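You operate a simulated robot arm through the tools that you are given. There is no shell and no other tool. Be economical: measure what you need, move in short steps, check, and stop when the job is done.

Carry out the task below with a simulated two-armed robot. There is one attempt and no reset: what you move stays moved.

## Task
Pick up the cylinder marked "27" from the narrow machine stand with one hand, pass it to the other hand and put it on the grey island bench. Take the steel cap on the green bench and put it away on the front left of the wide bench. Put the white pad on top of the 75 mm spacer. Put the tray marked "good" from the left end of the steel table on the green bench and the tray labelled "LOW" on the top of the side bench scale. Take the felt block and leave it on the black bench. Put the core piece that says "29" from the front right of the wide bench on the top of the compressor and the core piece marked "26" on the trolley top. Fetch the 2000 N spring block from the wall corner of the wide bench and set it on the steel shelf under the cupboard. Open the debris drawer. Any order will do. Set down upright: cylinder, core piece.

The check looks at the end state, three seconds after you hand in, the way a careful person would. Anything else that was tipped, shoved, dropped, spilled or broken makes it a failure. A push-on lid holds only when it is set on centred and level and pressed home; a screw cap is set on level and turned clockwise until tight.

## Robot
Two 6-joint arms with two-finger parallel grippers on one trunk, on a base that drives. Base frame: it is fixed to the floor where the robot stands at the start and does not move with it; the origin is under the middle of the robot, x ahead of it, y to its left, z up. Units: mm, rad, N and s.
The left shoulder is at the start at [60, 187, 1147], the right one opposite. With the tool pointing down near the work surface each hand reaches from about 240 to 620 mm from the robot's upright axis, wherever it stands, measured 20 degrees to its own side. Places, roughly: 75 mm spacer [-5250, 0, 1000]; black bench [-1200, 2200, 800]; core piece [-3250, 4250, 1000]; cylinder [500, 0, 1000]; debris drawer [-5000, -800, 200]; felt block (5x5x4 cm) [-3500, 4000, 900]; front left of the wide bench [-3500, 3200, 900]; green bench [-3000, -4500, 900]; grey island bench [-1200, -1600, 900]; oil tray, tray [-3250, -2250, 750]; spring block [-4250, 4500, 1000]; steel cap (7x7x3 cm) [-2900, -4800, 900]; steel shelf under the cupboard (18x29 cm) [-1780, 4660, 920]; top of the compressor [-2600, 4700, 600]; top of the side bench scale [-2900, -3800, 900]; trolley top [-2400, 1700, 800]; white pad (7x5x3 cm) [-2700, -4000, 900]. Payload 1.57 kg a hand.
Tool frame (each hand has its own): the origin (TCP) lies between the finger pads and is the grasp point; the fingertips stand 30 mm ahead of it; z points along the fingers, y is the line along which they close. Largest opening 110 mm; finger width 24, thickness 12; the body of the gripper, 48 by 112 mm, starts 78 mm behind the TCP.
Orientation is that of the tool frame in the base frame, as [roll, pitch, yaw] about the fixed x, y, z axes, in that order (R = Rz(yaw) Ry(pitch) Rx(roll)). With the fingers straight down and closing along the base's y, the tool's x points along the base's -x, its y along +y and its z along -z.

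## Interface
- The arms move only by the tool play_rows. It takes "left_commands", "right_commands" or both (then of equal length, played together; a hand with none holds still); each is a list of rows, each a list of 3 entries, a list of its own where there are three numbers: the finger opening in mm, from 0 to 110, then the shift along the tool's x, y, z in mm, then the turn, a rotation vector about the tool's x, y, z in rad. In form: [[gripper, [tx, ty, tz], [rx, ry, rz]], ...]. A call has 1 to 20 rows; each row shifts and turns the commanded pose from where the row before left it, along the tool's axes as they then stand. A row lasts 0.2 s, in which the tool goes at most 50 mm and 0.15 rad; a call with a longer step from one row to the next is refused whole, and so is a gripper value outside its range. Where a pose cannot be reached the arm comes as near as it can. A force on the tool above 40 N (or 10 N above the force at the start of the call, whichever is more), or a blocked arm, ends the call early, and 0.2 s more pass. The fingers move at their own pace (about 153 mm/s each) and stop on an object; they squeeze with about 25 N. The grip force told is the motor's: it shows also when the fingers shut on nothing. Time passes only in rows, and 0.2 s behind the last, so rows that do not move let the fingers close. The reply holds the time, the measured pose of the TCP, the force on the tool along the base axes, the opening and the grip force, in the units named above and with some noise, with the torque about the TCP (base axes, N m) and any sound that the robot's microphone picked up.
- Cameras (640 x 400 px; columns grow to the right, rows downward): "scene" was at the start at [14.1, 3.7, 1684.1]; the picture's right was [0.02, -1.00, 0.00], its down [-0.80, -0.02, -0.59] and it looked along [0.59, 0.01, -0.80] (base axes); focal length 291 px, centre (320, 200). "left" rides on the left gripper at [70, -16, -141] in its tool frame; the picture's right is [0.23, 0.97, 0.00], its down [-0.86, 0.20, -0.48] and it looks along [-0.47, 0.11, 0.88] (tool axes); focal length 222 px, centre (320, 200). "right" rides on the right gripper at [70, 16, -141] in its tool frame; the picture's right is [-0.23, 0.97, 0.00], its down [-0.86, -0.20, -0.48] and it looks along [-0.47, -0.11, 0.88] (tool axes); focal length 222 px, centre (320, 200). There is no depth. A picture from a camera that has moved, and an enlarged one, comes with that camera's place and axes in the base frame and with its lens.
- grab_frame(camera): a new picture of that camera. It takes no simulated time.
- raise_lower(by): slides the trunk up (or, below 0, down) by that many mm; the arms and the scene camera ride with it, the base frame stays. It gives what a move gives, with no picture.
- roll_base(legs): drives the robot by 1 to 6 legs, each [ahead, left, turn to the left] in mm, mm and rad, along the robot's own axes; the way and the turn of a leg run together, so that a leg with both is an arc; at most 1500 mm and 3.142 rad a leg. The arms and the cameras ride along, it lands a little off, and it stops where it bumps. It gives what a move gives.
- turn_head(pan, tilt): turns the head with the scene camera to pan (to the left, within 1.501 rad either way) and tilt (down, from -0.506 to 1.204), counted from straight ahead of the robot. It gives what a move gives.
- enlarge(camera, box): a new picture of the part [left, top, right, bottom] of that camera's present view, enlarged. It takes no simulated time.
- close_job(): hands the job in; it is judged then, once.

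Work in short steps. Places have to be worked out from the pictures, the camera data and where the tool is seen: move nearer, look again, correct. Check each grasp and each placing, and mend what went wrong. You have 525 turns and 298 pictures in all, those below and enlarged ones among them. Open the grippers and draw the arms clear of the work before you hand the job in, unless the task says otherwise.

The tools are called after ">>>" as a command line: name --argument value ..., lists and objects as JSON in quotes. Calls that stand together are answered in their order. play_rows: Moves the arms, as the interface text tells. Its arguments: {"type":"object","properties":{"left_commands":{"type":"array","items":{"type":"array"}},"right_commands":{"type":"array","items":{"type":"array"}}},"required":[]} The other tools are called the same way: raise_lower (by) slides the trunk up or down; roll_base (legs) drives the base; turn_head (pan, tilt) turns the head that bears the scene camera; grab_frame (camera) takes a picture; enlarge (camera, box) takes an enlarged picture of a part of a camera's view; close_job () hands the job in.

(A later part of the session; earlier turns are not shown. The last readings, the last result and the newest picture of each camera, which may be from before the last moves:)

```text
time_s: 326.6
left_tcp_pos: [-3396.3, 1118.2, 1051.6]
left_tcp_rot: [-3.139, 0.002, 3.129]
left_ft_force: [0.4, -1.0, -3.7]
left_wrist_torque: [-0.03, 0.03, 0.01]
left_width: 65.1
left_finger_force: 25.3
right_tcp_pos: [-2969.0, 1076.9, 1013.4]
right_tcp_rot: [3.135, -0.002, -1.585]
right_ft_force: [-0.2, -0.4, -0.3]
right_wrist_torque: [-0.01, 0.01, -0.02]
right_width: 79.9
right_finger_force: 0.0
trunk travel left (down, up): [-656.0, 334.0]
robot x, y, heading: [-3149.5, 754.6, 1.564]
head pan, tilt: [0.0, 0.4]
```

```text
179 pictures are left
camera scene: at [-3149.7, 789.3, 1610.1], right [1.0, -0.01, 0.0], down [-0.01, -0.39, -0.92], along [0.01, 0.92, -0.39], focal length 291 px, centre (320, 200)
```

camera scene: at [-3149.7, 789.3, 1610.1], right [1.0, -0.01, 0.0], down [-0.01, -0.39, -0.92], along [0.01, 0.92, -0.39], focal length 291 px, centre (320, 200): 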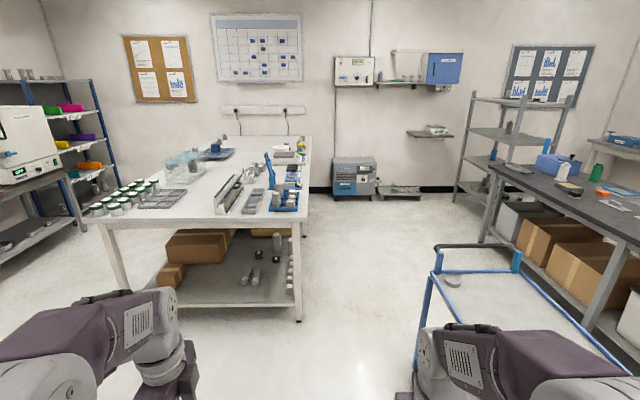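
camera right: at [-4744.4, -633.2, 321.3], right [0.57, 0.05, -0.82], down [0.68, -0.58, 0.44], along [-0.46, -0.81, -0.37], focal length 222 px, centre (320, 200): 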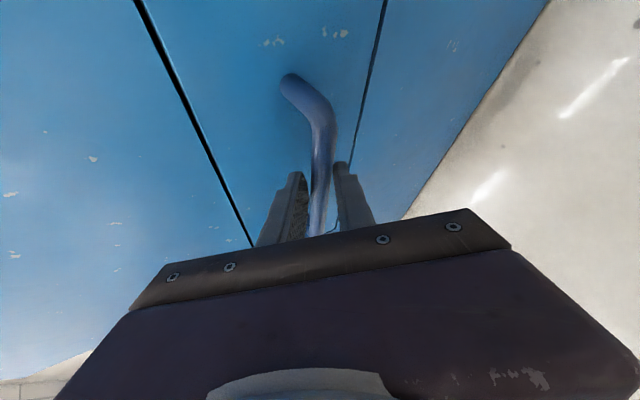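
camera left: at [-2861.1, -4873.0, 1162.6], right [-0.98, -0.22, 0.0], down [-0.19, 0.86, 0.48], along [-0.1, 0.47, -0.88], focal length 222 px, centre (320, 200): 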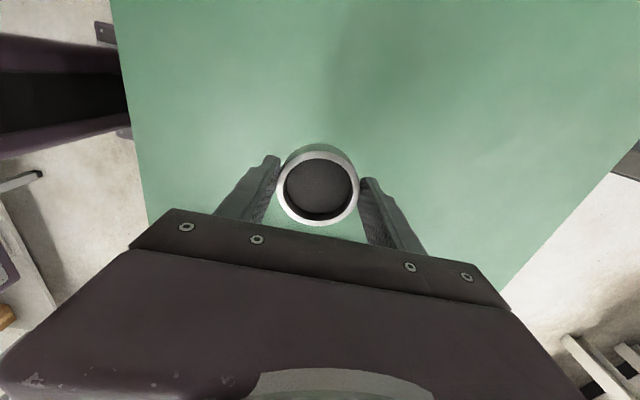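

>>> enlarge --camera "scene" --box '[160, 120, 320, 220]'

>>> enlarge --camera "scene" --box '[310, 40, 500, 220]'

```text
4.00 times, centred on (240, 170) of scene
camera zoom: at [-3149.7, 789.3, 1610.1], right [1.0, -0.01, 0.0], down [-0.01, -0.39, -0.92], along [0.01, 0.92, -0.39], focal length 1164 px, centre (640, 320)
```

zoom: 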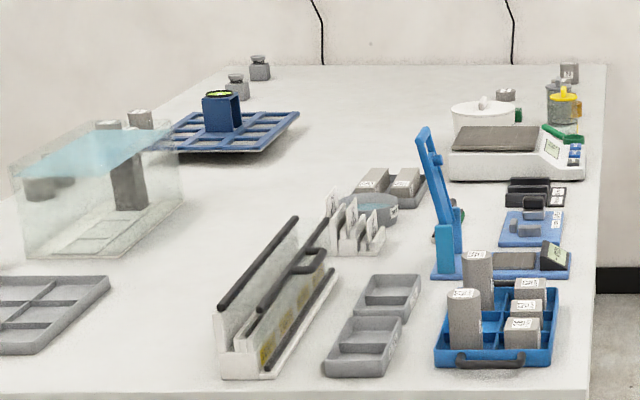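

```text
2.22 times, centred on (405, 130) of scene
camera zoom: at [-3149.7, 789.3, 1610.1], right [1.0, -0.01, 0.0], down [-0.01, -0.39, -0.92], along [0.01, 0.92, -0.39], focal length 647 px, centre (131, 356)
```

zoom: 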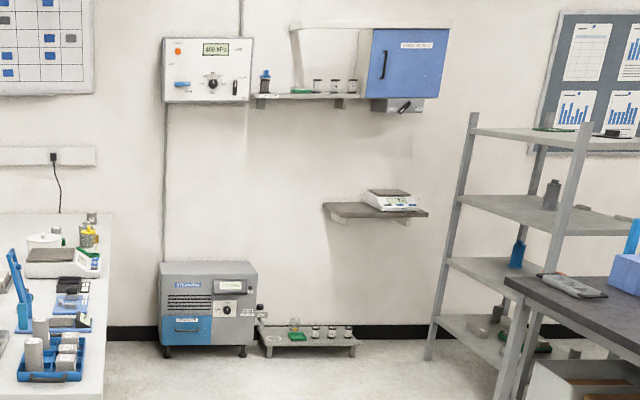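

The base is about 440 mm wide, so the straight corridor at x of about -2935 between trolley and bench is passable. I line up and drive north.

>>> roll_base --legs '[[0, 0, 0.01], [0, -215, 0]]'

>>> turn_head --pan 0 --tilt 0.6

>>> grab_frame --camera "scene"

```text
time_s: 328.6
left_tcp_pos: [-3185.9, 1113.9, 1050.8]
left_tcp_rot: [-3.138, 0.001, 3.139]
left_ft_force: [-0.3, 0.0, -2.9]
left_wrist_torque: [0.03, 0.02, -0.03]
left_width: 65.4
left_finger_force: 25.5
right_tcp_pos: [-2757.8, 1078.4, 1012.3]
right_tcp_rot: [3.134, -0.003, -1.573]
right_ft_force: [0.4, -0.8, 0.8]
right_wrist_torque: [0.02, 0.0, 0.02]
right_width: 80.0
right_finger_force: 0.1
trunk travel left (down, up): [-656.0, 334.0]
robot x, y, heading: [-2937.0, 753.3, 1.571]
head pan, tilt: [0.0, 0.4]
```

```text
time_s: 329.4
left_tcp_pos: [-3184.1, 1115.7, 1051.4]
left_tcp_rot: [-3.138, 0.003, 3.141]
left_ft_force: [-0.2, 0.1, -3.0]
left_wrist_torque: [0.01, 0.02, 0.0]
left_width: 65.6
left_finger_force: 25.0
right_tcp_pos: [-2758.4, 1077.8, 1013.1]
right_tcp_rot: [3.134, -0.003, -1.572]
right_ft_force: [0.2, -0.4, -0.6]
right_wrist_torque: [0.03, -0.02, 0.01]
right_width: 79.9
right_finger_force: 0.0
trunk travel left (down, up): [-656.0, 334.0]
robot x, y, heading: [-2936.6, 752.2, 1.571]
head pan, tilt: [0.0, 0.6]
```

```text
176 pictures are left
camera scene: at [-2934.8, 784.4, 1592.0], right [1.0, 0.0, 0.0], down [0.0, -0.56, -0.83], along [0.0, 0.83, -0.56], focal length 291 px, centre (320, 200)
```

scene: 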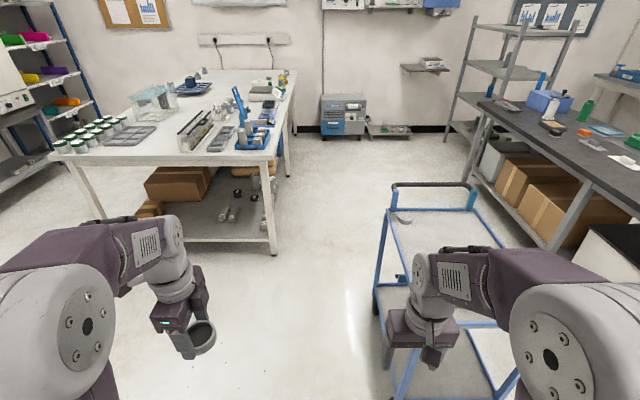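

There is clear room. I centre in the gap and drive north to y of about 2750.

>>> roll_base --legs '[[0, -35, 0], [1400, 0, 0], [600, 0, 0]]'

>>> turn_head --pan 1.1 --tilt 0.6

>>> grab_frame --camera "scene"

```text
time_s: 339.8
left_tcp_pos: [-3164.1, 3113.0, 1050.4]
left_tcp_rot: [-3.139, 0.002, 3.141]
left_ft_force: [0.7, -0.4, -3.0]
left_wrist_torque: [0.03, 0.02, -0.01]
left_width: 65.3
left_finger_force: 25.0
right_tcp_pos: [-2738.0, 3078.3, 1012.2]
right_tcp_rot: [3.134, -0.004, -1.569]
right_ft_force: [0.3, 0.6, -0.1]
right_wrist_torque: [0.0, 0.01, 0.01]
right_width: 80.0
right_finger_force: 0.0
trunk travel left (down, up): [-656.0, 334.0]
robot x, y, heading: [-2917.3, 2754.4, 1.566]
head pan, tilt: [0.0, 0.6]
```

```text
time_s: 341.1
left_tcp_pos: [-3163.8, 3113.5, 1051.4]
left_tcp_rot: [-3.14, 0.002, 3.141]
left_ft_force: [0.4, 1.5, -2.7]
left_wrist_torque: [0.0, 0.03, 0.02]
left_width: 65.1
left_finger_force: 25.1
right_tcp_pos: [-2737.7, 3076.9, 1012.2]
right_tcp_rot: [3.136, -0.005, -1.571]
right_ft_force: [-1.0, -0.7, -0.1]
right_wrist_torque: [0.0, 0.0, -0.01]
right_width: 80.1
right_finger_force: 0.0
trunk travel left (down, up): [-656.0, 334.0]
robot x, y, heading: [-2912.1, 2752.8, 1.565]
head pan, tilt: [1.1, 0.6]
```

```text
175 pictures are left
camera scene: at [-2993.1, 2735.6, 1591.9], right [0.46, 0.89, 0.0], down [0.5, -0.26, -0.82], along [-0.73, 0.38, -0.57], focal length 291 px, centre (320, 200)
```

scene: 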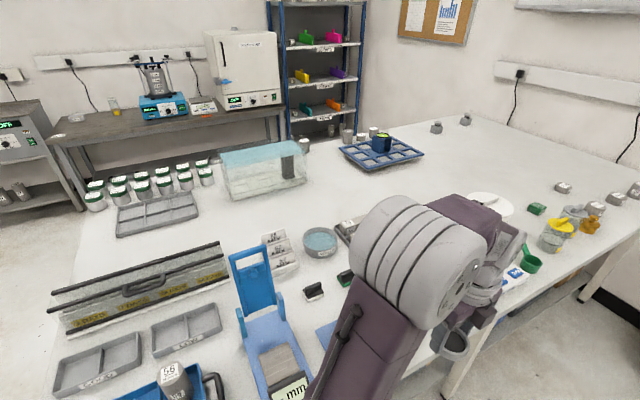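

I move right, turn to face the bench (west) and look over it.

>>> roll_base --legs '[[0, -330, 0], [500, 0, 0], [0, 0, 1.571]]'

>>> turn_head --pan 0.2 --tilt 0.55

>>> grab_frame --camera "scene"

>>> enlarge --camera "scene" --box '[120, 90, 360, 240]'

>>> enlarge --camera "scene" --box '[340, 90, 580, 240]'

```text
time_s: 349.7
left_tcp_pos: [-2942.0, 3001.2, 1050.9]
left_tcp_rot: [-3.138, 0.002, -1.56]
left_ft_force: [0.0, -0.3, -3.8]
left_wrist_torque: [0.01, 0.06, -0.01]
left_width: 65.5
left_finger_force: 25.1
right_tcp_pos: [-2910.5, 3426.9, 1012.4]
right_tcp_rot: [3.133, -0.003, 0.009]
right_ft_force: [0.8, 0.5, -0.1]
right_wrist_torque: [0.03, 0.05, 0.03]
right_width: 80.1
right_finger_force: 0.0
trunk travel left (down, up): [-656.0, 334.0]
robot x, y, heading: [-2583.5, 3254.5, -3.133]
head pan, tilt: [1.1, 0.6]
```

```text
time_s: 350.9
left_tcp_pos: [-2941.9, 2999.4, 1051.2]
left_tcp_rot: [-3.138, 0.003, -1.559]
left_ft_force: [0.6, 0.3, -3.0]
left_wrist_torque: [-0.02, 0.0, 0.03]
left_width: 65.3
left_finger_force: 25.0
right_tcp_pos: [-2908.7, 3428.2, 1012.7]
right_tcp_rot: [3.133, -0.002, 0.011]
right_ft_force: [0.3, -0.4, -0.6]
right_wrist_torque: [-0.04, -0.05, -0.01]
right_width: 80.0
right_finger_force: 0.1
trunk travel left (down, up): [-656.0, 334.0]
robot x, y, heading: [-2587.3, 3255.6, -3.132]
head pan, tilt: [0.201, 0.55]
```

```text
174 pictures are left
camera scene: at [-2611.6, 3237.6, 1596.4], right [-0.21, 0.98, 0.0], down [0.51, 0.11, -0.85], along [-0.83, -0.18, -0.52], focal length 291 px, centre (320, 200)
```

scene: 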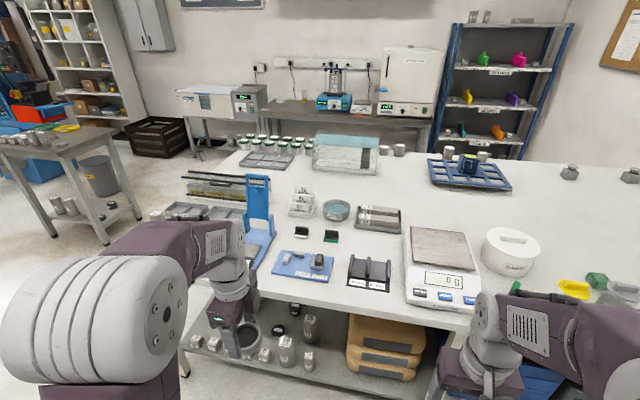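

```text
2.67 times, centred on (240, 165) of scene
camera zoom: at [-2611.6, 3237.6, 1596.4], right [-0.21, 0.98, 0.0], down [0.51, 0.11, -0.85], along [-0.83, -0.18, -0.52], focal length 776 px, centre (533, 293)
```

zoom: 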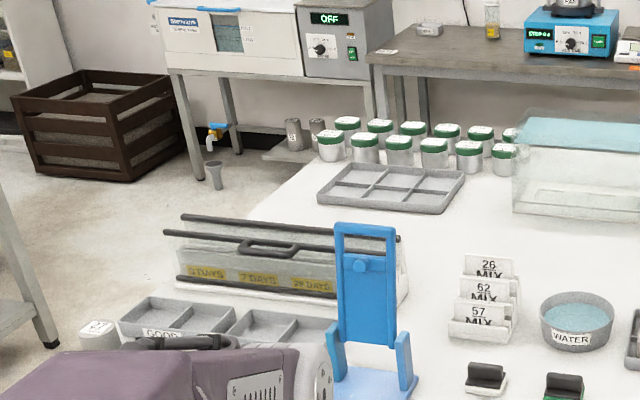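

```text
2.67 times, centred on (460, 165) of scene
camera zoom: at [-2611.6, 3237.6, 1596.4], right [-0.21, 0.98, 0.0], down [0.51, 0.11, -0.85], along [-0.83, -0.18, -0.52], focal length 776 px, centre (-53, 293)
```

zoom: 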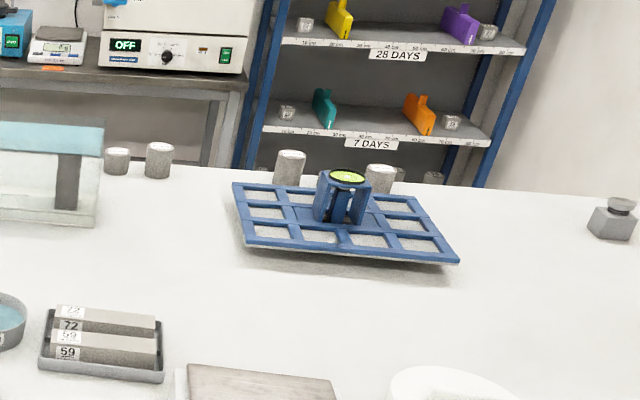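

>>> enlarge --camera "scene" --box '[260, 180, 480, 310]'

```text
2.91 times, centred on (370, 245) of scene
camera zoom: at [-2611.6, 3237.6, 1596.4], right [-0.21, 0.98, 0.0], down [0.51, 0.11, -0.85], along [-0.83, -0.18, -0.52], focal length 847 px, centre (174, 69)
```

zoom: 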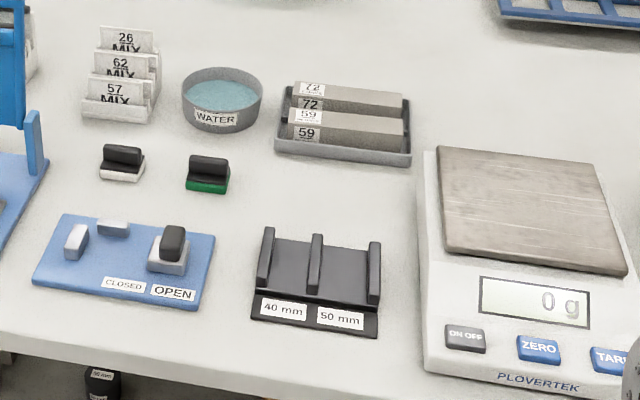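

The patch near (-3496,3257), between the beam tray and the 40/50 mm rack, is free and matches the front-left place. I drive up and turn the left gripper so it closes along y.

>>> roll_base --legs '[[0, -182, 0], [325, 0, 0]]'

>>> play_rows --left_commands '[[0, [0, 0, 0], [0, 0, -0.1428]], [0, [0, 0, 0], [0, 0, -0.1428]], [0, [0, 0, 0], [0, 0, -0.1428]], [0, [0, 0, 0], [0, 0, -0.1428]], [0, [0, 0, 0], [0, 0, -0.1428]], [0, [0, 0, 0], [0, 0, -0.1428]], [0, [0, 0, 0], [0, 0, -0.1428]], [0, [0, 0, 0], [0, 0, -0.1428]], [0, [0, 0, 0], [0, 0, -0.1428]], [0, [0, 0, 0], [0, 0, -0.1428]], [0, [0, 0, 0], [0, 0, -0.1428]]]'

>>> grab_frame --camera "left"

>>> grab_frame --camera "scene"

```text
time_s: 354.1
left_tcp_pos: [-3264.5, 3178.4, 1050.2]
left_tcp_rot: [-3.139, 0.001, -1.559]
left_ft_force: [0.0, 0.2, -2.9]
left_wrist_torque: [-0.02, 0.01, 0.02]
left_width: 65.4
left_finger_force: 25.0
right_tcp_pos: [-3234.3, 3604.5, 1012.7]
right_tcp_rot: [3.135, -0.005, 0.012]
right_ft_force: [-0.5, 0.1, -1.3]
right_wrist_torque: [-0.01, -0.01, 0.0]
right_width: 79.9
right_finger_force: 0.0
trunk travel left (down, up): [-656.0, 334.0]
robot x, y, heading: [-2908.4, 3432.7, -3.133]
head pan, tilt: [0.201, 0.55]
```

```text
time_s: 356.6
left_tcp_pos: [-3264.4, 3177.0, 1050.3]
left_tcp_rot: [-3.141, -0.004, 0.016]
left_ft_force: [-0.3, 0.6, -3.9]
left_wrist_torque: [-0.03, 0.0, 0.01]
left_width: 65.3
left_finger_force: 25.3
right_tcp_pos: [-3234.6, 3606.0, 1013.3]
right_tcp_rot: [3.134, -0.002, 0.013]
right_ft_force: [-1.0, -0.2, -0.1]
right_wrist_torque: [0.01, 0.03, -0.01]
right_width: 79.9
right_finger_force: 0.1
trunk travel left (down, up): [-656.0, 334.0]
robot x, y, heading: [-2908.9, 3431.9, -3.126]
head pan, tilt: [0.201, 0.55]
```

```text
170 pictures are left
camera left: at [-3194.4, 3194.5, 1192.4], right [0.24, -0.97, 0.0], down [-0.85, -0.21, 0.48], along [-0.46, -0.11, -0.88], focal length 222 px, centre (320, 200)
```

left: 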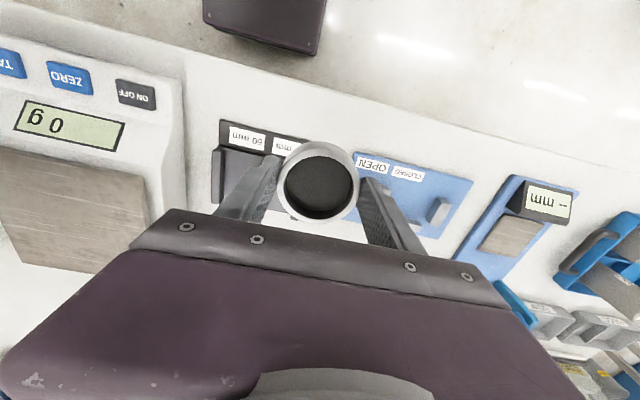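

```text
169 pictures are left
camera scene: at [-2935.8, 3414.8, 1596.4], right [-0.21, 0.98, 0.0], down [0.51, 0.11, -0.85], along [-0.83, -0.18, -0.52], focal length 291 px, centre (320, 200)
```

scene: 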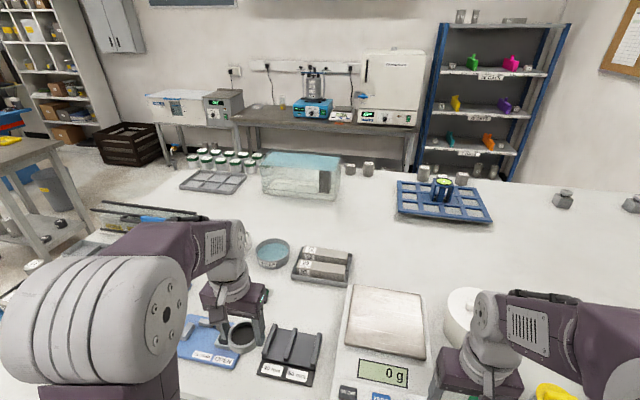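

I extend the left hand to (-3496,3257), lower it partway and check the spot.

>>> play_rows --left_commands '[[0, [-38.7, -13.3, 0], [0, 0, 0]], [0, [-38.7, -13.3, 0], [0, 0, 0]], [0, [-38.7, -13.3, 0], [0, 0, 0]], [0, [-38.7, -13.3, 0], [0, 0, 0]], [0, [-38.7, -13.3, 0], [0, 0, 0]], [0, [-38.7, -13.3, 0], [0, 0, 0]], [0, [0, 0, 35], [0, 0, 0]], [0, [0, 0, 35], [0, 0, 0]]]'

>>> grab_frame --camera "left"

>>> enlarge --camera "scene" --box '[220, 230, 380, 390]'

```text
time_s: 358.4
left_tcp_pos: [-3481.8, 3253.7, 973.1]
left_tcp_rot: [-3.14, -0.005, 0.013]
left_ft_force: [-0.7, 0.7, -3.0]
left_wrist_torque: [0.03, -0.03, 0.02]
left_width: 65.5
left_finger_force: 24.2
left hand out of reach, approached as far as the arm can: row 6
right_tcp_pos: [-3235.5, 3603.6, 1011.5]
right_tcp_rot: [3.134, -0.005, 0.012]
right_ft_force: [-0.6, -0.6, 0.3]
right_wrist_torque: [0.01, -0.07, 0.04]
right_width: 79.9
right_finger_force: 0.0
trunk travel left (down, up): [-656.0, 334.0]
robot x, y, heading: [-2904.5, 3431.8, -3.129]
head pan, tilt: [0.201, 0.55]
```

```text
168 pictures are left
camera left: at [-3411.5, 3271.3, 1115.2], right [0.24, -0.97, 0.0], down [-0.86, -0.21, 0.47], along [-0.46, -0.11, -0.88], focal length 222 px, centre (320, 200)
```

left: 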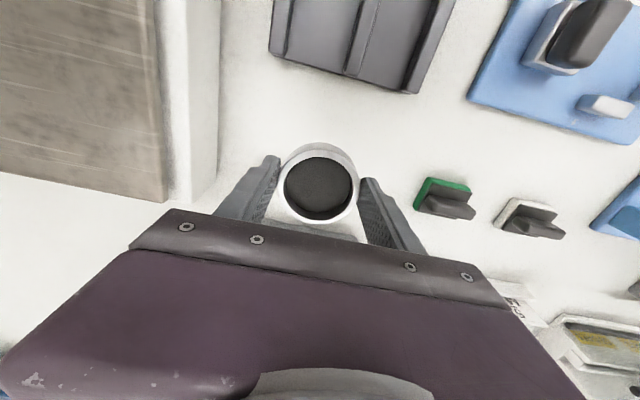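

```text
2.50 times, centred on (300, 310) of scene
camera zoom: at [-2938.6, 3414.4, 1596.3], right [-0.21, 0.98, 0.0], down [0.51, 0.11, -0.85], along [-0.83, -0.18, -0.52], focal length 728 px, centre (370, -75)
```

zoom: 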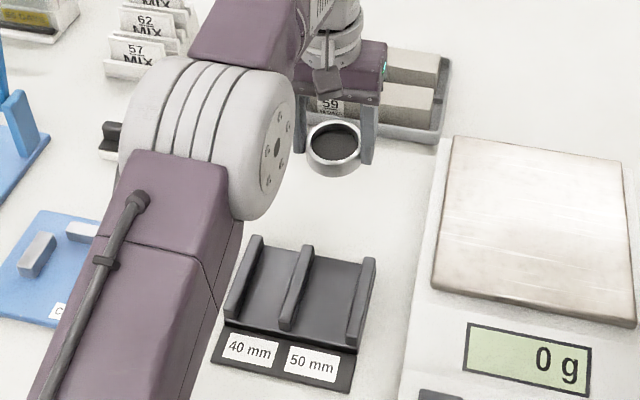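

The cap is positioned midway between the tray and the rack. I lower it in steps until contact.

>>> play_rows --left_commands '[[0, [0, 0, 15], [0, 0, 0]], [0, [0, 0, 12], [0, 0, 0]], [0, [0, 0, 8], [0, 0, 0]]]'

>>> play_rows --left_commands '[[0, [0, 0, 4], [0, 0, 0]], [0, [0, 0, 3], [0, 0, 0]]]'

>>> play_rows --left_commands '[[0, [0, 0, 4], [0, 0, 0]], [0, [0, 0, 3], [0, 0, 0]]]'

>>> play_rows --left_commands '[[0, [0, 0, 4], [0, 0, 0]], [0, [0, 0, 3], [0, 0, 0]]]'

```text
time_s: 359.1
left_tcp_pos: [-3481.2, 3253.0, 939.5]
left_tcp_rot: [-3.14, -0.001, 0.013]
left_ft_force: [0.2, -0.2, -3.1]
left_wrist_torque: [-0.01, 0.02, 0.01]
left_width: 65.3
left_finger_force: 24.8
right_tcp_pos: [-3234.1, 3604.2, 1012.2]
right_tcp_rot: [3.134, -0.003, 0.012]
right_ft_force: [-0.7, 0.4, 1.0]
right_wrist_torque: [0.01, 0.0, 0.0]
right_width: 80.1
right_finger_force: 0.1
trunk travel left (down, up): [-656.0, 334.0]
robot x, y, heading: [-2904.3, 3433.8, -3.132]
head pan, tilt: [0.201, 0.55]
```

```text
time_s: 359.8
left_tcp_pos: [-3480.0, 3252.9, 933.0]
left_tcp_rot: [-3.14, -0.005, 0.012]
left_ft_force: [-0.1, 0.8, -2.9]
left_wrist_torque: [0.01, -0.03, -0.01]
left_width: 65.4
left_finger_force: 25.0
right_tcp_pos: [-3235.1, 3604.0, 1012.4]
right_tcp_rot: [3.134, -0.003, 0.012]
right_ft_force: [-0.1, -0.7, 0.1]
right_wrist_torque: [0.03, -0.01, 0.0]
right_width: 80.0
right_finger_force: 0.1
trunk travel left (down, up): [-656.0, 334.0]
robot x, y, heading: [-2905.2, 3428.8, -3.126]
head pan, tilt: [0.201, 0.55]
```

```text
time_s: 360.4
left_tcp_pos: [-3480.0, 3252.4, 925.6]
left_tcp_rot: [-3.14, -0.004, 0.013]
left_ft_force: [0.2, -0.8, -3.0]
left_wrist_torque: [-0.02, 0.0, 0.0]
left_width: 65.3
left_finger_force: 25.2
right_tcp_pos: [-3234.6, 3604.6, 1012.0]
right_tcp_rot: [3.134, -0.005, 0.012]
right_ft_force: [-0.8, -0.5, -0.1]
right_wrist_torque: [0.02, 0.0, 0.0]
right_width: 79.9
right_finger_force: 0.0
trunk travel left (down, up): [-656.0, 334.0]
robot x, y, heading: [-2910.9, 3430.7, -3.122]
head pan, tilt: [0.201, 0.55]
```

```text
time_s: 360.9
left_tcp_pos: [-3479.3, 3253.7, 918.9]
left_tcp_rot: [-3.139, -0.003, 0.013]
left_ft_force: [-0.5, 1.2, -4.0]
left_wrist_torque: [0.04, 0.01, -0.01]
left_width: 65.2
left_finger_force: 25.1
right_tcp_pos: [-3234.5, 3604.7, 1012.9]
right_tcp_rot: [3.135, -0.004, 0.012]
right_ft_force: [0.2, 0.5, 0.7]
right_wrist_torque: [0.02, 0.01, -0.01]
right_width: 79.7
right_finger_force: 0.1
trunk travel left (down, up): [-656.0, 334.0]
robot x, y, heading: [-2909.2, 3428.2, -3.129]
head pan, tilt: [0.201, 0.55]
```

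>>> play_rows --left_commands '[[0, [0, 0, 4], [0, 0, 0]], [0, [0, 0, 3], [0, 0, 0]]]'

>>> play_rows --left_commands '[[0, [0, 0, 3], [0, 0, 0]], [0, [0, 0, 2], [0, 0, 0]]]'

>>> play_rows --left_commands '[[0, [0, 0, 3], [0, 0, 0]], [0, [0, 0, 2], [0, 0, 0]]]'

>>> play_rows --left_commands '[[0, [0, 0, 3], [0, 0, 0]], [0, [0, 0, 2], [0, 0, 0]]]'

>>> grab_frame --camera "left"

```text
time_s: 361.6
left_tcp_pos: [-3480.1, 3252.6, 912.3]
left_tcp_rot: [-3.14, -0.002, 0.011]
left_ft_force: [-0.3, -0.1, -3.4]
left_wrist_torque: [-0.01, -0.02, 0.01]
left_width: 65.4
left_finger_force: 24.7
right_tcp_pos: [-3234.0, 3604.6, 1012.5]
right_tcp_rot: [3.133, -0.003, 0.012]
right_ft_force: [0.1, 0.4, -0.9]
right_wrist_torque: [0.01, 0.0, -0.01]
right_width: 79.9
right_finger_force: 0.0
trunk travel left (down, up): [-656.0, 334.0]
robot x, y, heading: [-2907.4, 3432.9, -3.13]
head pan, tilt: [0.201, 0.55]
```

```text
time_s: 362.1
left_tcp_pos: [-3480.4, 3253.6, 906.3]
left_tcp_rot: [-3.14, -0.004, 0.014]
left_ft_force: [-0.6, 0.3, -3.2]
left_wrist_torque: [0.01, -0.03, 0.04]
left_width: 65.6
left_finger_force: 25.5
right_tcp_pos: [-3234.6, 3604.5, 1012.3]
right_tcp_rot: [3.136, -0.005, 0.011]
right_ft_force: [1.1, -0.1, 0.2]
right_wrist_torque: [0.01, -0.03, 0.0]
right_width: 80.1
right_finger_force: 0.2
trunk travel left (down, up): [-656.0, 334.0]
robot x, y, heading: [-2907.6, 3432.8, -3.126]
head pan, tilt: [0.201, 0.55]
```

```text
time_s: 362.8
left_tcp_pos: [-3479.5, 3253.4, 900.9]
left_tcp_rot: [-3.139, -0.002, 0.013]
left_ft_force: [-0.4, 0.0, -2.1]
left_wrist_torque: [0.02, -0.02, -0.02]
left_width: 65.4
left_finger_force: 24.6
right_tcp_pos: [-3234.8, 3604.5, 1011.2]
right_tcp_rot: [3.134, -0.004, 0.012]
right_ft_force: [-0.7, -0.6, -0.2]
right_wrist_torque: [0.01, 0.01, 0.01]
right_width: 79.8
right_finger_force: 0.1
trunk travel left (down, up): [-656.0, 334.0]
robot x, y, heading: [-2911.9, 3430.3, -3.129]
head pan, tilt: [0.201, 0.55]
```

```text
time_s: 363.4
left_tcp_pos: [-3480.1, 3253.4, 897.0]
left_tcp_rot: [-3.141, -0.005, 0.012]
left_ft_force: [-0.1, 0.8, -3.1]
left_wrist_torque: [0.0, -0.05, 0.03]
left_width: 65.5
left_finger_force: 24.8
right_tcp_pos: [-3234.5, 3604.0, 1012.4]
right_tcp_rot: [3.135, -0.003, 0.012]
right_ft_force: [-0.4, -0.4, 0.7]
right_wrist_torque: [0.02, 0.02, 0.01]
right_width: 80.0
right_finger_force: 0.1
trunk travel left (down, up): [-656.0, 334.0]
robot x, y, heading: [-2908.7, 3437.6, -3.129]
head pan, tilt: [0.201, 0.55]
```

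```text
166 pictures are left
camera left: at [-3409.0, 3271.3, 1038.6], right [0.24, -0.97, 0.0], down [-0.85, -0.21, 0.48], along [-0.46, -0.11, -0.88], focal length 222 px, centre (320, 200)
```

left: 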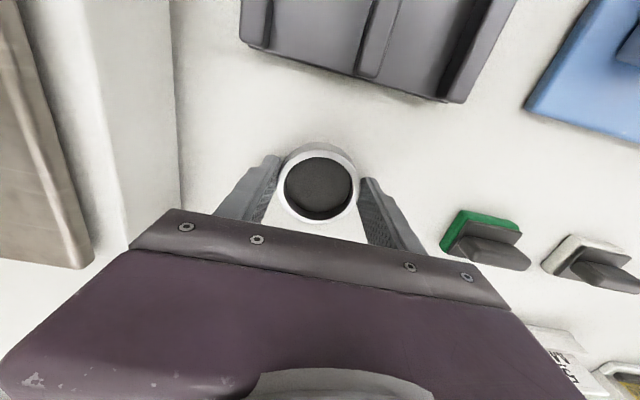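

>>> play_rows --left_commands '[[0, [0, 0, 3], [0, 0, 0]], [0, [0, 0, 3], [0, 0, 0]]]'

>>> play_rows --left_commands '[[0, [0, 0, 2], [0, 0, 0]], [0, [0, 0, 2], [0, 0, 0]]]'

>>> play_rows --left_commands '[[0, [0, 0, 2], [0, 0, 0]], [0, [0, 0, 2], [0, 0, 0]]]'

>>> play_rows --left_commands '[[0, [0, 0, 2], [0, 0, 0]], [0, [0, 0, 2], [0, 0, 0]]]'

```text
time_s: 363.9
left_tcp_pos: [-3479.8, 3254.1, 896.2]
left_tcp_rot: [-3.139, 0.007, 0.011]
left_ft_force: [-3.2, -1.6, 20.7]
left_wrist_torque: [-0.08, 0.23, 0.01]
left_width: 65.4
left_finger_force: 24.9
right_tcp_pos: [-3232.5, 3604.2, 1014.2]
right_tcp_rot: [3.133, -0.002, 0.012]
right_ft_force: [1.1, 0.3, -0.4]
right_wrist_torque: [0.0, 0.02, -0.01]
right_width: 80.1
right_finger_force: 0.0
trunk travel left (down, up): [-656.0, 334.0]
robot x, y, heading: [-2907.9, 3430.6, -3.131]
head pan, tilt: [0.201, 0.55]
```

```text
time_s: 364.6
left_tcp_pos: [-3478.0, 3254.1, 890.8]
left_tcp_rot: [-3.141, 0.0, 0.013]
left_ft_force: [-3.1, -0.3, 22.7]
left_wrist_torque: [-0.12, -0.22, 0.02]
left_width: 65.4
left_finger_force: 24.4
right_tcp_pos: [-3231.7, 3605.5, 1013.9]
right_tcp_rot: [3.132, 0.0, 0.012]
right_ft_force: [-0.5, 0.2, -0.1]
right_wrist_torque: [-0.01, 0.03, 0.0]
right_width: 79.7
right_finger_force: 0.1
trunk travel left (down, up): [-656.0, 334.0]
robot x, y, heading: [-2906.8, 3430.7, -3.13]
head pan, tilt: [0.201, 0.55]
```

```text
time_s: 365.1
left_tcp_pos: [-3478.5, 3254.2, 889.7]
left_tcp_rot: [3.141, 0.007, 0.012]
left_ft_force: [7.9, -0.5, 19.3]
left_wrist_torque: [0.03, -0.82, 0.01]
left_width: 65.5
left_finger_force: 24.8
right_tcp_pos: [-3231.2, 3606.4, 1013.0]
right_tcp_rot: [3.132, -0.003, 0.012]
right_ft_force: [-0.1, -0.4, 0.8]
right_wrist_torque: [0.0, -0.02, 0.02]
right_width: 80.0
right_finger_force: 0.0
trunk travel left (down, up): [-656.0, 334.0]
robot x, y, heading: [-2909.3, 3431.8, -3.125]
head pan, tilt: [0.201, 0.55]
stopped in row 2 (left hand): the force on the tool passed its limit (the readings are from after the stop); the commanded pose is now the measured one
```

```text
time_s: 365.7
left_tcp_pos: [-3478.8, 3253.3, 890.8]
left_tcp_rot: [3.142, 0.014, 0.012]
left_ft_force: [10.7, 0.4, 25.0]
left_wrist_torque: [0.07, -0.68, -0.04]
left_width: 65.6
left_finger_force: 25.0
right_tcp_pos: [-3230.4, 3605.0, 1013.7]
right_tcp_rot: [3.135, -0.001, 0.012]
right_ft_force: [-0.3, 0.9, 0.7]
right_wrist_torque: [-0.03, -0.03, -0.05]
right_width: 80.0
right_finger_force: 0.0
trunk travel left (down, up): [-656.0, 334.0]
robot x, y, heading: [-2909.8, 3428.7, -3.131]
head pan, tilt: [0.201, 0.55]
stopped in row 2 (left hand): the force on the tool passed its limit (the readings are from after the stop); the commanded pose is now the measured one
```

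The cap is down; the bench is at about z 861. I relieve the force, release and lift off.

>>> play_rows --left_commands '[[0, [0, 0, -2], [0, -0.01, 0]], [72, [0, 0, 0], [0, 0, 0]], [85, [0, 0, 0], [0, 0, 0]], [85, [0, 0, -10], [0, 0, 0]], [85, [0, 0, -30], [0, 0, 0]], [85, [0, 0, -40], [0, 0, 0]], [85, [20, 0, -40], [0, 0, 0]], [85, [40, 0, 0], [0, 0, 0]], [85, [40, 0, 0], [0, 0, 0]], [85, [40, 0, 0], [0, 0, 0]]]'

>>> enlarge --camera "scene" --box '[220, 230, 380, 390]'

```text
time_s: 367.9
left_tcp_pos: [-3338.0, 3254.9, 1005.3]
left_tcp_rot: [3.141, 0.024, 0.012]
left_ft_force: [0.7, -0.2, -0.2]
left_wrist_torque: [0.0, 0.05, 0.02]
left_width: 84.7
left_finger_force: 0.0
right_tcp_pos: [-3232.7, 3605.1, 1012.4]
right_tcp_rot: [3.134, -0.003, 0.013]
right_ft_force: [-0.9, -0.2, -0.6]
right_wrist_torque: [0.01, 0.02, -0.03]
right_width: 80.1
right_finger_force: 0.0
trunk travel left (down, up): [-656.0, 334.0]
robot x, y, heading: [-2907.1, 3429.9, -3.127]
head pan, tilt: [0.201, 0.55]
```

```text
2.50 times, centred on (300, 310) of scene
camera zoom: at [-2933.0, 3415.3, 1596.5], right [-0.21, 0.98, 0.0], down [0.51, 0.11, -0.85], along [-0.83, -0.18, -0.52], focal length 728 px, centre (370, -75)
```

zoom: 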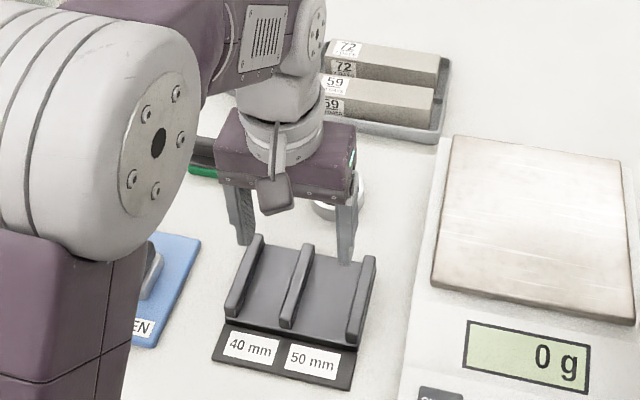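

The cap is set down. I back off and drive north along the bench to look at the core pieces and the felt block.

>>> roll_base --legs '[[-300, 0, 0], [0, -600, 0]]'

>>> turn_head --pan -0.15 --tilt 0.6

>>> grab_frame --camera "scene"

>>> enlarge --camera "scene" --box '[230, 120, 470, 270]'

```text
time_s: 372.9
left_tcp_pos: [-3044.7, 3852.4, 1005.1]
left_tcp_rot: [-3.139, 0.021, 0.02]
left_ft_force: [-0.6, -0.6, -0.6]
left_wrist_torque: [-0.01, 0.01, 0.01]
left_width: 85.3
left_finger_force: 0.0
right_tcp_pos: [-2942.5, 4202.4, 1012.0]
right_tcp_rot: [3.135, -0.004, 0.021]
right_ft_force: [-0.6, -0.8, 0.3]
right_wrist_torque: [-0.05, -0.03, 0.02]
right_width: 79.9
right_finger_force: 0.0
trunk travel left (down, up): [-656.0, 334.0]
robot x, y, heading: [-2613.3, 4029.3, -3.125]
head pan, tilt: [0.201, 0.55]
```

```text
time_s: 373.7
left_tcp_pos: [-3044.0, 3851.3, 1004.3]
left_tcp_rot: [-3.141, 0.02, 0.02]
left_ft_force: [0.6, -0.3, 0.4]
left_wrist_torque: [0.0, 0.02, -0.01]
left_width: 84.9
left_finger_force: 0.0
right_tcp_pos: [-2942.7, 4203.8, 1012.3]
right_tcp_rot: [3.135, -0.002, 0.02]
right_ft_force: [0.0, -0.2, 0.2]
right_wrist_torque: [0.0, 0.0, 0.02]
right_width: 79.9
right_finger_force: 0.1
trunk travel left (down, up): [-656.0, 334.0]
robot x, y, heading: [-2616.9, 4031.5, -3.123]
head pan, tilt: [-0.15, 0.6]
```

```text
164 pictures are left
camera scene: at [-2642.5, 4047.1, 1591.9], right [0.13, 0.99, 0.0], down [0.56, -0.07, -0.83], along [-0.82, 0.11, -0.56], focal length 291 px, centre (320, 200)
```

scene: 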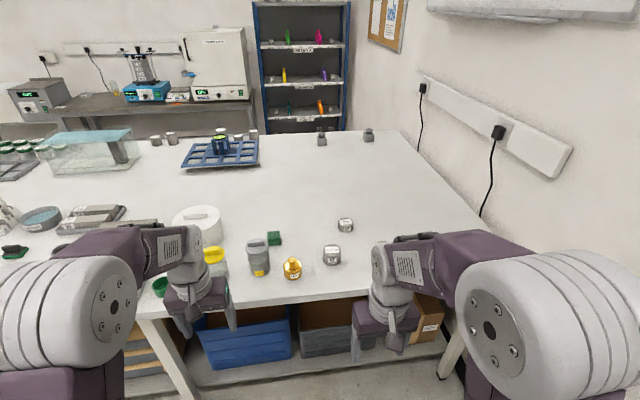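

```text
2.67 times, centred on (350, 195) of scene
camera zoom: at [-2642.5, 4047.1, 1591.9], right [0.13, 0.99, 0.0], down [0.56, -0.07, -0.83], along [-0.82, 0.11, -0.56], focal length 776 px, centre (240, 213)
```

zoom: 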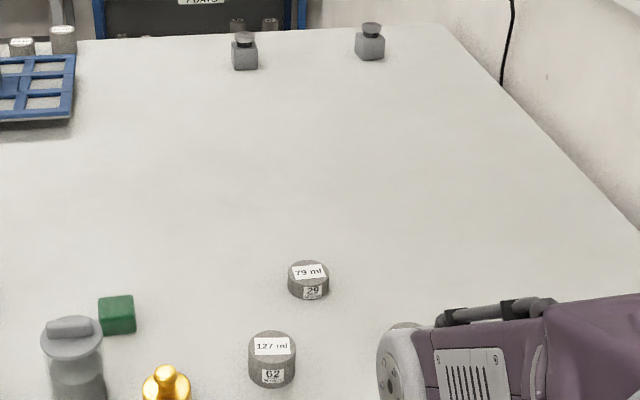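

The felt block is the green cube near (-3442,3989), core "29" is near (-3510,4264) and core "62" near (-3348,4183); another core may be hidden behind my arm. I drive up to reach core 29 with the right hand.

>>> roll_base --legs '[[0, -60, 0], [330, 0, 0]]'

>>> grab_frame --camera "right"

>>> grab_frame --camera "scene"

```text
time_s: 376.5
left_tcp_pos: [-3374.5, 3914.4, 1004.5]
left_tcp_rot: [3.141, 0.021, 0.009]
left_ft_force: [-0.6, 0.0, 0.5]
left_wrist_torque: [-0.02, 0.01, 0.02]
left_width: 85.1
left_finger_force: 0.1
right_tcp_pos: [-3268.4, 4263.8, 1012.9]
right_tcp_rot: [3.134, -0.004, 0.008]
right_ft_force: [-1.0, 0.1, 0.6]
right_wrist_torque: [-0.02, 0.0, 0.04]
right_width: 80.1
right_finger_force: 0.1
trunk travel left (down, up): [-656.0, 334.0]
robot x, y, heading: [-2942.7, 4087.3, -3.132]
head pan, tilt: [-0.15, 0.6]
heard: snap
```

```text
162 pictures are left
camera right: at [-3199.9, 4248.6, 1154.1], right [-0.22, -0.98, 0.01], down [-0.86, 0.2, 0.47], along [-0.46, 0.1, -0.88], focal length 222 px, centre (320, 200)
```

right: 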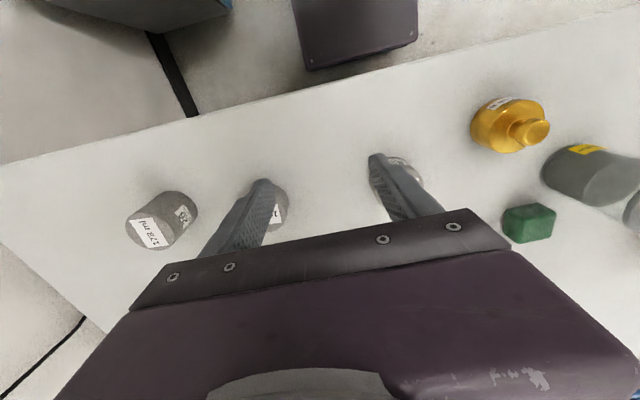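

```text
161 pictures are left
camera scene: at [-2970.7, 4104.0, 1591.9], right [0.14, 0.99, 0.0], down [0.56, -0.08, -0.83], along [-0.82, 0.12, -0.57], focal length 291 px, centre (320, 200)
```

scene: 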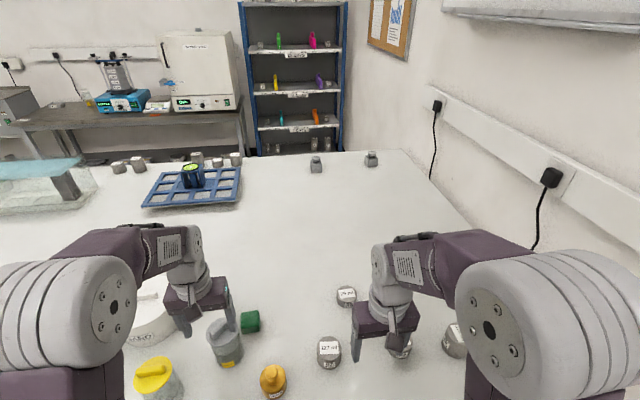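

I heard a snap while driving, so I check that nearby things look intact, and identify the cores.

>>> enlarge --camera "scene" --box '[300, 270, 500, 390]'

>>> enlarge --camera "scene" --box '[60, 220, 300, 400]'

>>> enlarge --camera "right" --box '[100, 130, 440, 270]'

```text
3.20 times, centred on (400, 330) of scene
camera zoom: at [-2970.7, 4104.0, 1591.9], right [0.14, 0.99, 0.0], down [0.56, -0.08, -0.83], along [-0.82, 0.12, -0.57], focal length 932 px, centre (64, -216)
```

zoom: 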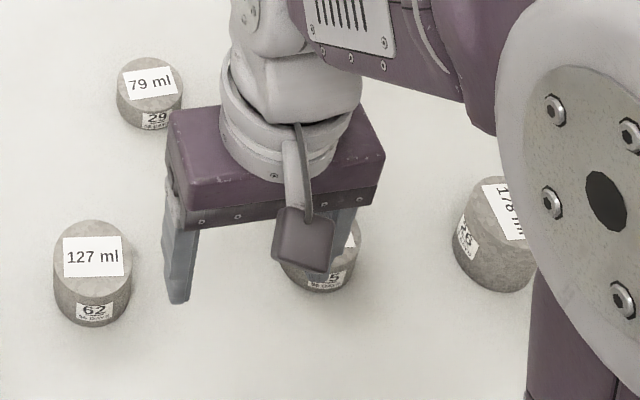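

```text
2.22 times, centred on (180, 310) of scene
camera zoom: at [-2970.7, 4104.0, 1591.9], right [0.14, 0.99, 0.0], down [0.56, -0.08, -0.83], along [-0.82, 0.12, -0.57], focal length 647 px, centre (631, -44)
```

zoom: 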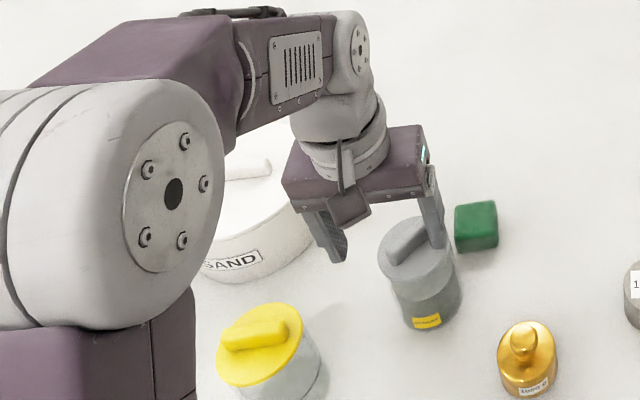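

```text
1.88 times, centred on (270, 200) of right
camera zoom: at [-3199.9, 4248.6, 1154.1], right [-0.22, -0.98, 0.01], down [-0.86, 0.2, 0.47], along [-0.46, 0.1, -0.88], focal length 418 px, centre (414, 200)
```

zoom: 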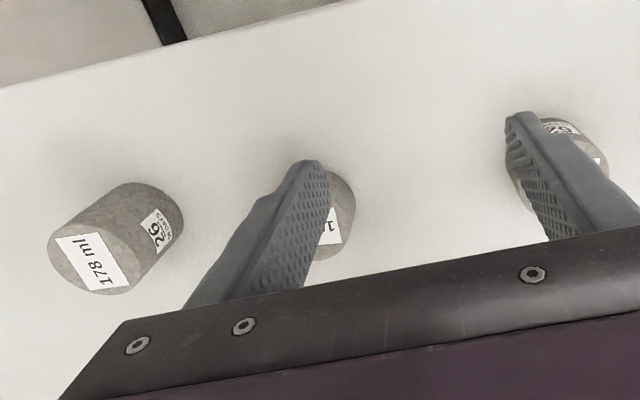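

All the cores stand properly; "26" is the tall one (178 ml) on the right, near (-3318,4486). I lift the left hand clear of the jar and bring the right hand over core 29 at (-3498,4259).

>>> play_rows --left_commands '[[85, [0, 0, -30], [0, 0, 0]], [85, [0, 0, -30], [0, 0, 0]], [85, [0, 0, 0], [0, 0, 0]], [85, [0, 0, 0], [0, 0, 0]], [85, [0, 0, 0], [0, 0, 0]], [85, [0, 0, 0], [0, 0, 0]]]' --right_commands '[[95, [-38, 1, 0], [0, 0, 0]], [95, [-38, 1, 0], [0, 0, 0]], [95, [-38, 1, 0], [0, 0, 0]], [95, [-38, 1, 0], [0, 0, 0]], [95, [-38, 1, 0], [0, 0, 0]], [95, [-38, 1, 0], [0, 0, 0]]]'

>>> grab_frame --camera "right"

```text
time_s: 377.9
left_tcp_pos: [-3375.1, 3914.9, 1064.2]
left_tcp_rot: [3.141, 0.019, 0.008]
left_ft_force: [-0.1, -0.2, -0.6]
left_wrist_torque: [0.02, 0.01, 0.03]
left_width: 85.2
left_finger_force: 0.1
right_tcp_pos: [-3498.5, 4257.0, 1011.1]
right_tcp_rot: [3.135, -0.008, 0.007]
right_ft_force: [0.2, -0.4, 0.7]
right_wrist_torque: [0.01, -0.03, -0.02]
right_width: 95.0
right_finger_force: 0.1
trunk travel left (down, up): [-656.0, 334.0]
robot x, y, heading: [-2942.6, 4087.7, -3.128]
head pan, tilt: [-0.15, 0.6]
```

```text
157 pictures are left
camera right: at [-3430.7, 4242.1, 1152.8], right [-0.22, -0.98, 0.0], down [-0.86, 0.2, 0.47], along [-0.46, 0.1, -0.88], focal length 222 px, centre (320, 200)
```

right: 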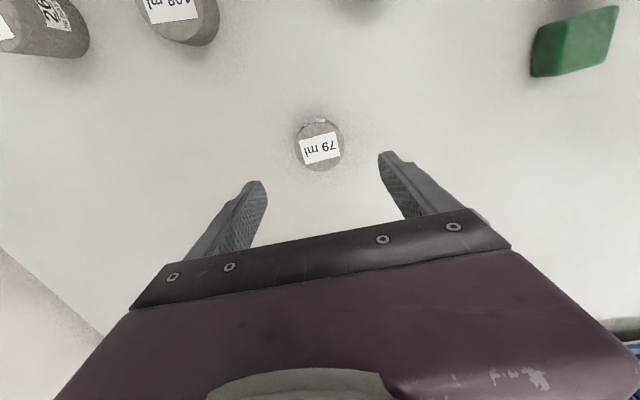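

It is exactly centred. I go down and grip core 29.

>>> play_rows --right_commands '[[90, [0, 1, 40], [0, 0, 0]], [90, [0, 0, 40], [0, 0, 0]], [85, [0, 0, 25], [0, 0, 0]], [80, [0, 0, 9], [0, 0, 0]], [80, [0, 0, 2], [0, 0, 0]], [0, [0, 0, 0], [0, 0, 0]], [0, [0, 0, 0], [0, 0, 0]], [0, [0, 0, 0], [0, 0, 0]], [0, [0, 0, -3], [0, 0, 0]], [0, [0, 0, -6], [0, 0, 0]], [0, [0, 0, -10], [0, 0, 0]]]'

>>> grab_frame --camera "right"

```text
time_s: 380.3
left_tcp_pos: [-3374.2, 3913.6, 1064.0]
left_tcp_rot: [-3.141, 0.019, 0.009]
left_ft_force: [0.2, 0.3, -0.1]
left_wrist_torque: [0.02, -0.02, -0.02]
left_width: 85.1
left_finger_force: 0.0
right_tcp_pos: [-3497.8, 4253.1, 914.4]
right_tcp_rot: [3.135, -0.005, 0.008]
right_ft_force: [0.0, -0.4, -2.0]
right_wrist_torque: [0.0, 0.02, 0.01]
right_width: 59.3
right_finger_force: 24.9
trunk travel left (down, up): [-656.0, 334.0]
robot x, y, heading: [-2944.8, 4086.6, -3.132]
head pan, tilt: [-0.15, 0.6]
```

```text
156 pictures are left
camera right: at [-3428.4, 4238.6, 1055.4], right [-0.22, -0.98, 0.01], down [-0.86, 0.2, 0.47], along [-0.46, 0.1, -0.88], focal length 222 px, centre (320, 200)
```

right: 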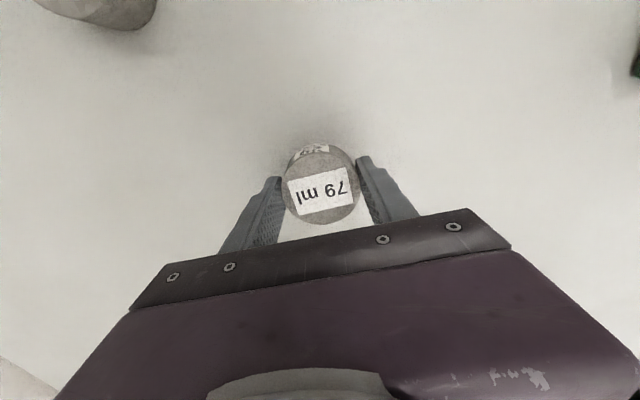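

Core 29 is held. I lift it and retract a little, then bring the left hand over the felt block at (-3453,3990).

>>> play_rows --right_commands '[[0, [0, 0, -20], [0, 0, 0]], [0, [0, 0, -30], [0, 0, 0]], [0, [0, 0, -30], [0, 0, 0]], [0, [10, 0, -20], [0, 0, 0]], [0, [35, 0, 0], [0, 0, 0]], [0, [35, 0, 0], [0, 0, 0]], [0, [35, 0, 0], [0, 0, 0]], [0, [35, 0, 0], [0, 0, 0]]]' --left_commands '[[90, [0, 0, 0], [0, 0, 0]], [90, [0, 0, 0], [0, 0, 0]], [90, [-20, -19, 0], [0, 0, 0]], [90, [-20, -19, 0], [0, 0, 0]], [90, [-20, -19, 0], [0, 0, 0]], [90, [-19, -19, 0], [0, 0, 0]], [90, [0, 0, 0], [0, 0, 0]], [90, [0, 0, 0], [0, 0, 0]]]'

>>> grab_frame --camera "left"

```text
time_s: 382.1
left_tcp_pos: [-3452.0, 3990.7, 1068.7]
left_tcp_rot: [-3.141, 0.02, 0.008]
left_ft_force: [1.0, 0.7, 0.1]
left_wrist_torque: [0.01, -0.01, -0.01]
left_width: 90.0
left_finger_force: 0.1
right_tcp_pos: [-3345.2, 4254.4, 1015.1]
right_tcp_rot: [3.134, -0.002, 0.01]
right_ft_force: [0.2, -0.6, -2.3]
right_wrist_torque: [-0.04, 0.04, 0.02]
right_width: 59.0
right_finger_force: 24.8
trunk travel left (down, up): [-656.0, 334.0]
robot x, y, heading: [-2942.6, 4088.5, -3.135]
head pan, tilt: [-0.15, 0.6]
```

```text
155 pictures are left
camera left: at [-3377.9, 4007.7, 1208.3], right [0.24, -0.97, -0.01], down [-0.84, -0.21, 0.5], along [-0.48, -0.11, -0.87], focal length 222 px, centre (320, 200)
```

left: 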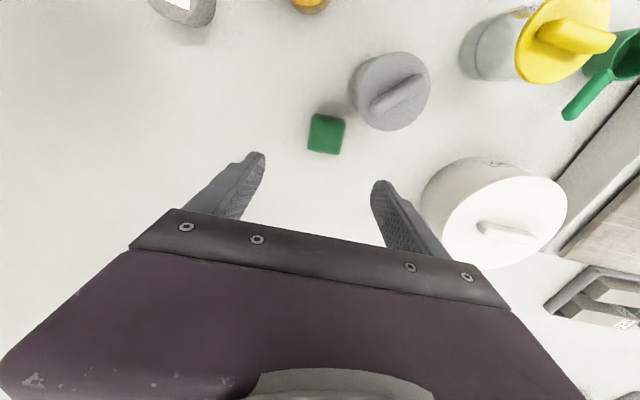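

Felt is at about (-3441,3986), with the jar just beside it. I use a 70 mm opening and go down to grip it.

>>> play_rows --left_commands '[[72, [11, 5, 20], [0, 0.02, 0]], [72, [0, 0, 40], [0, 0, 0]], [72, [0, 0, 40], [0, 0, 0]], [72, [0, 0, 30], [0, 0, 0]]]'

>>> grab_frame --camera "left"

```text
time_s: 383.1
left_tcp_pos: [-3444.0, 3985.1, 937.2]
left_tcp_rot: [-3.14, 0.0, 0.011]
left_ft_force: [-0.4, 0.0, -0.7]
left_wrist_torque: [0.0, 0.03, 0.01]
left_width: 72.0
left_finger_force: 0.2
right_tcp_pos: [-3347.1, 4254.8, 1016.0]
right_tcp_rot: [3.134, -0.003, 0.009]
right_ft_force: [-1.0, -0.4, -2.8]
right_wrist_torque: [0.0, -0.01, 0.0]
right_width: 59.2
right_finger_force: 25.3
trunk travel left (down, up): [-656.0, 334.0]
robot x, y, heading: [-2944.3, 4089.9, -3.132]
head pan, tilt: [-0.15, 0.6]
```

```text
154 pictures are left
camera left: at [-3373.1, 4002.9, 1078.6], right [0.24, -0.97, 0.0], down [-0.85, -0.21, 0.48], along [-0.47, -0.11, -0.88], focal length 222 px, centre (320, 200)
```

left: 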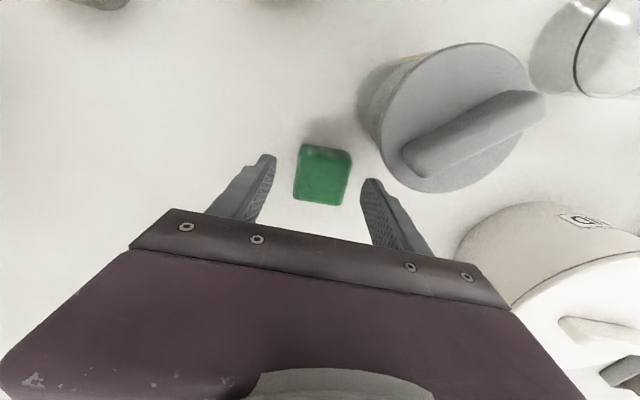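

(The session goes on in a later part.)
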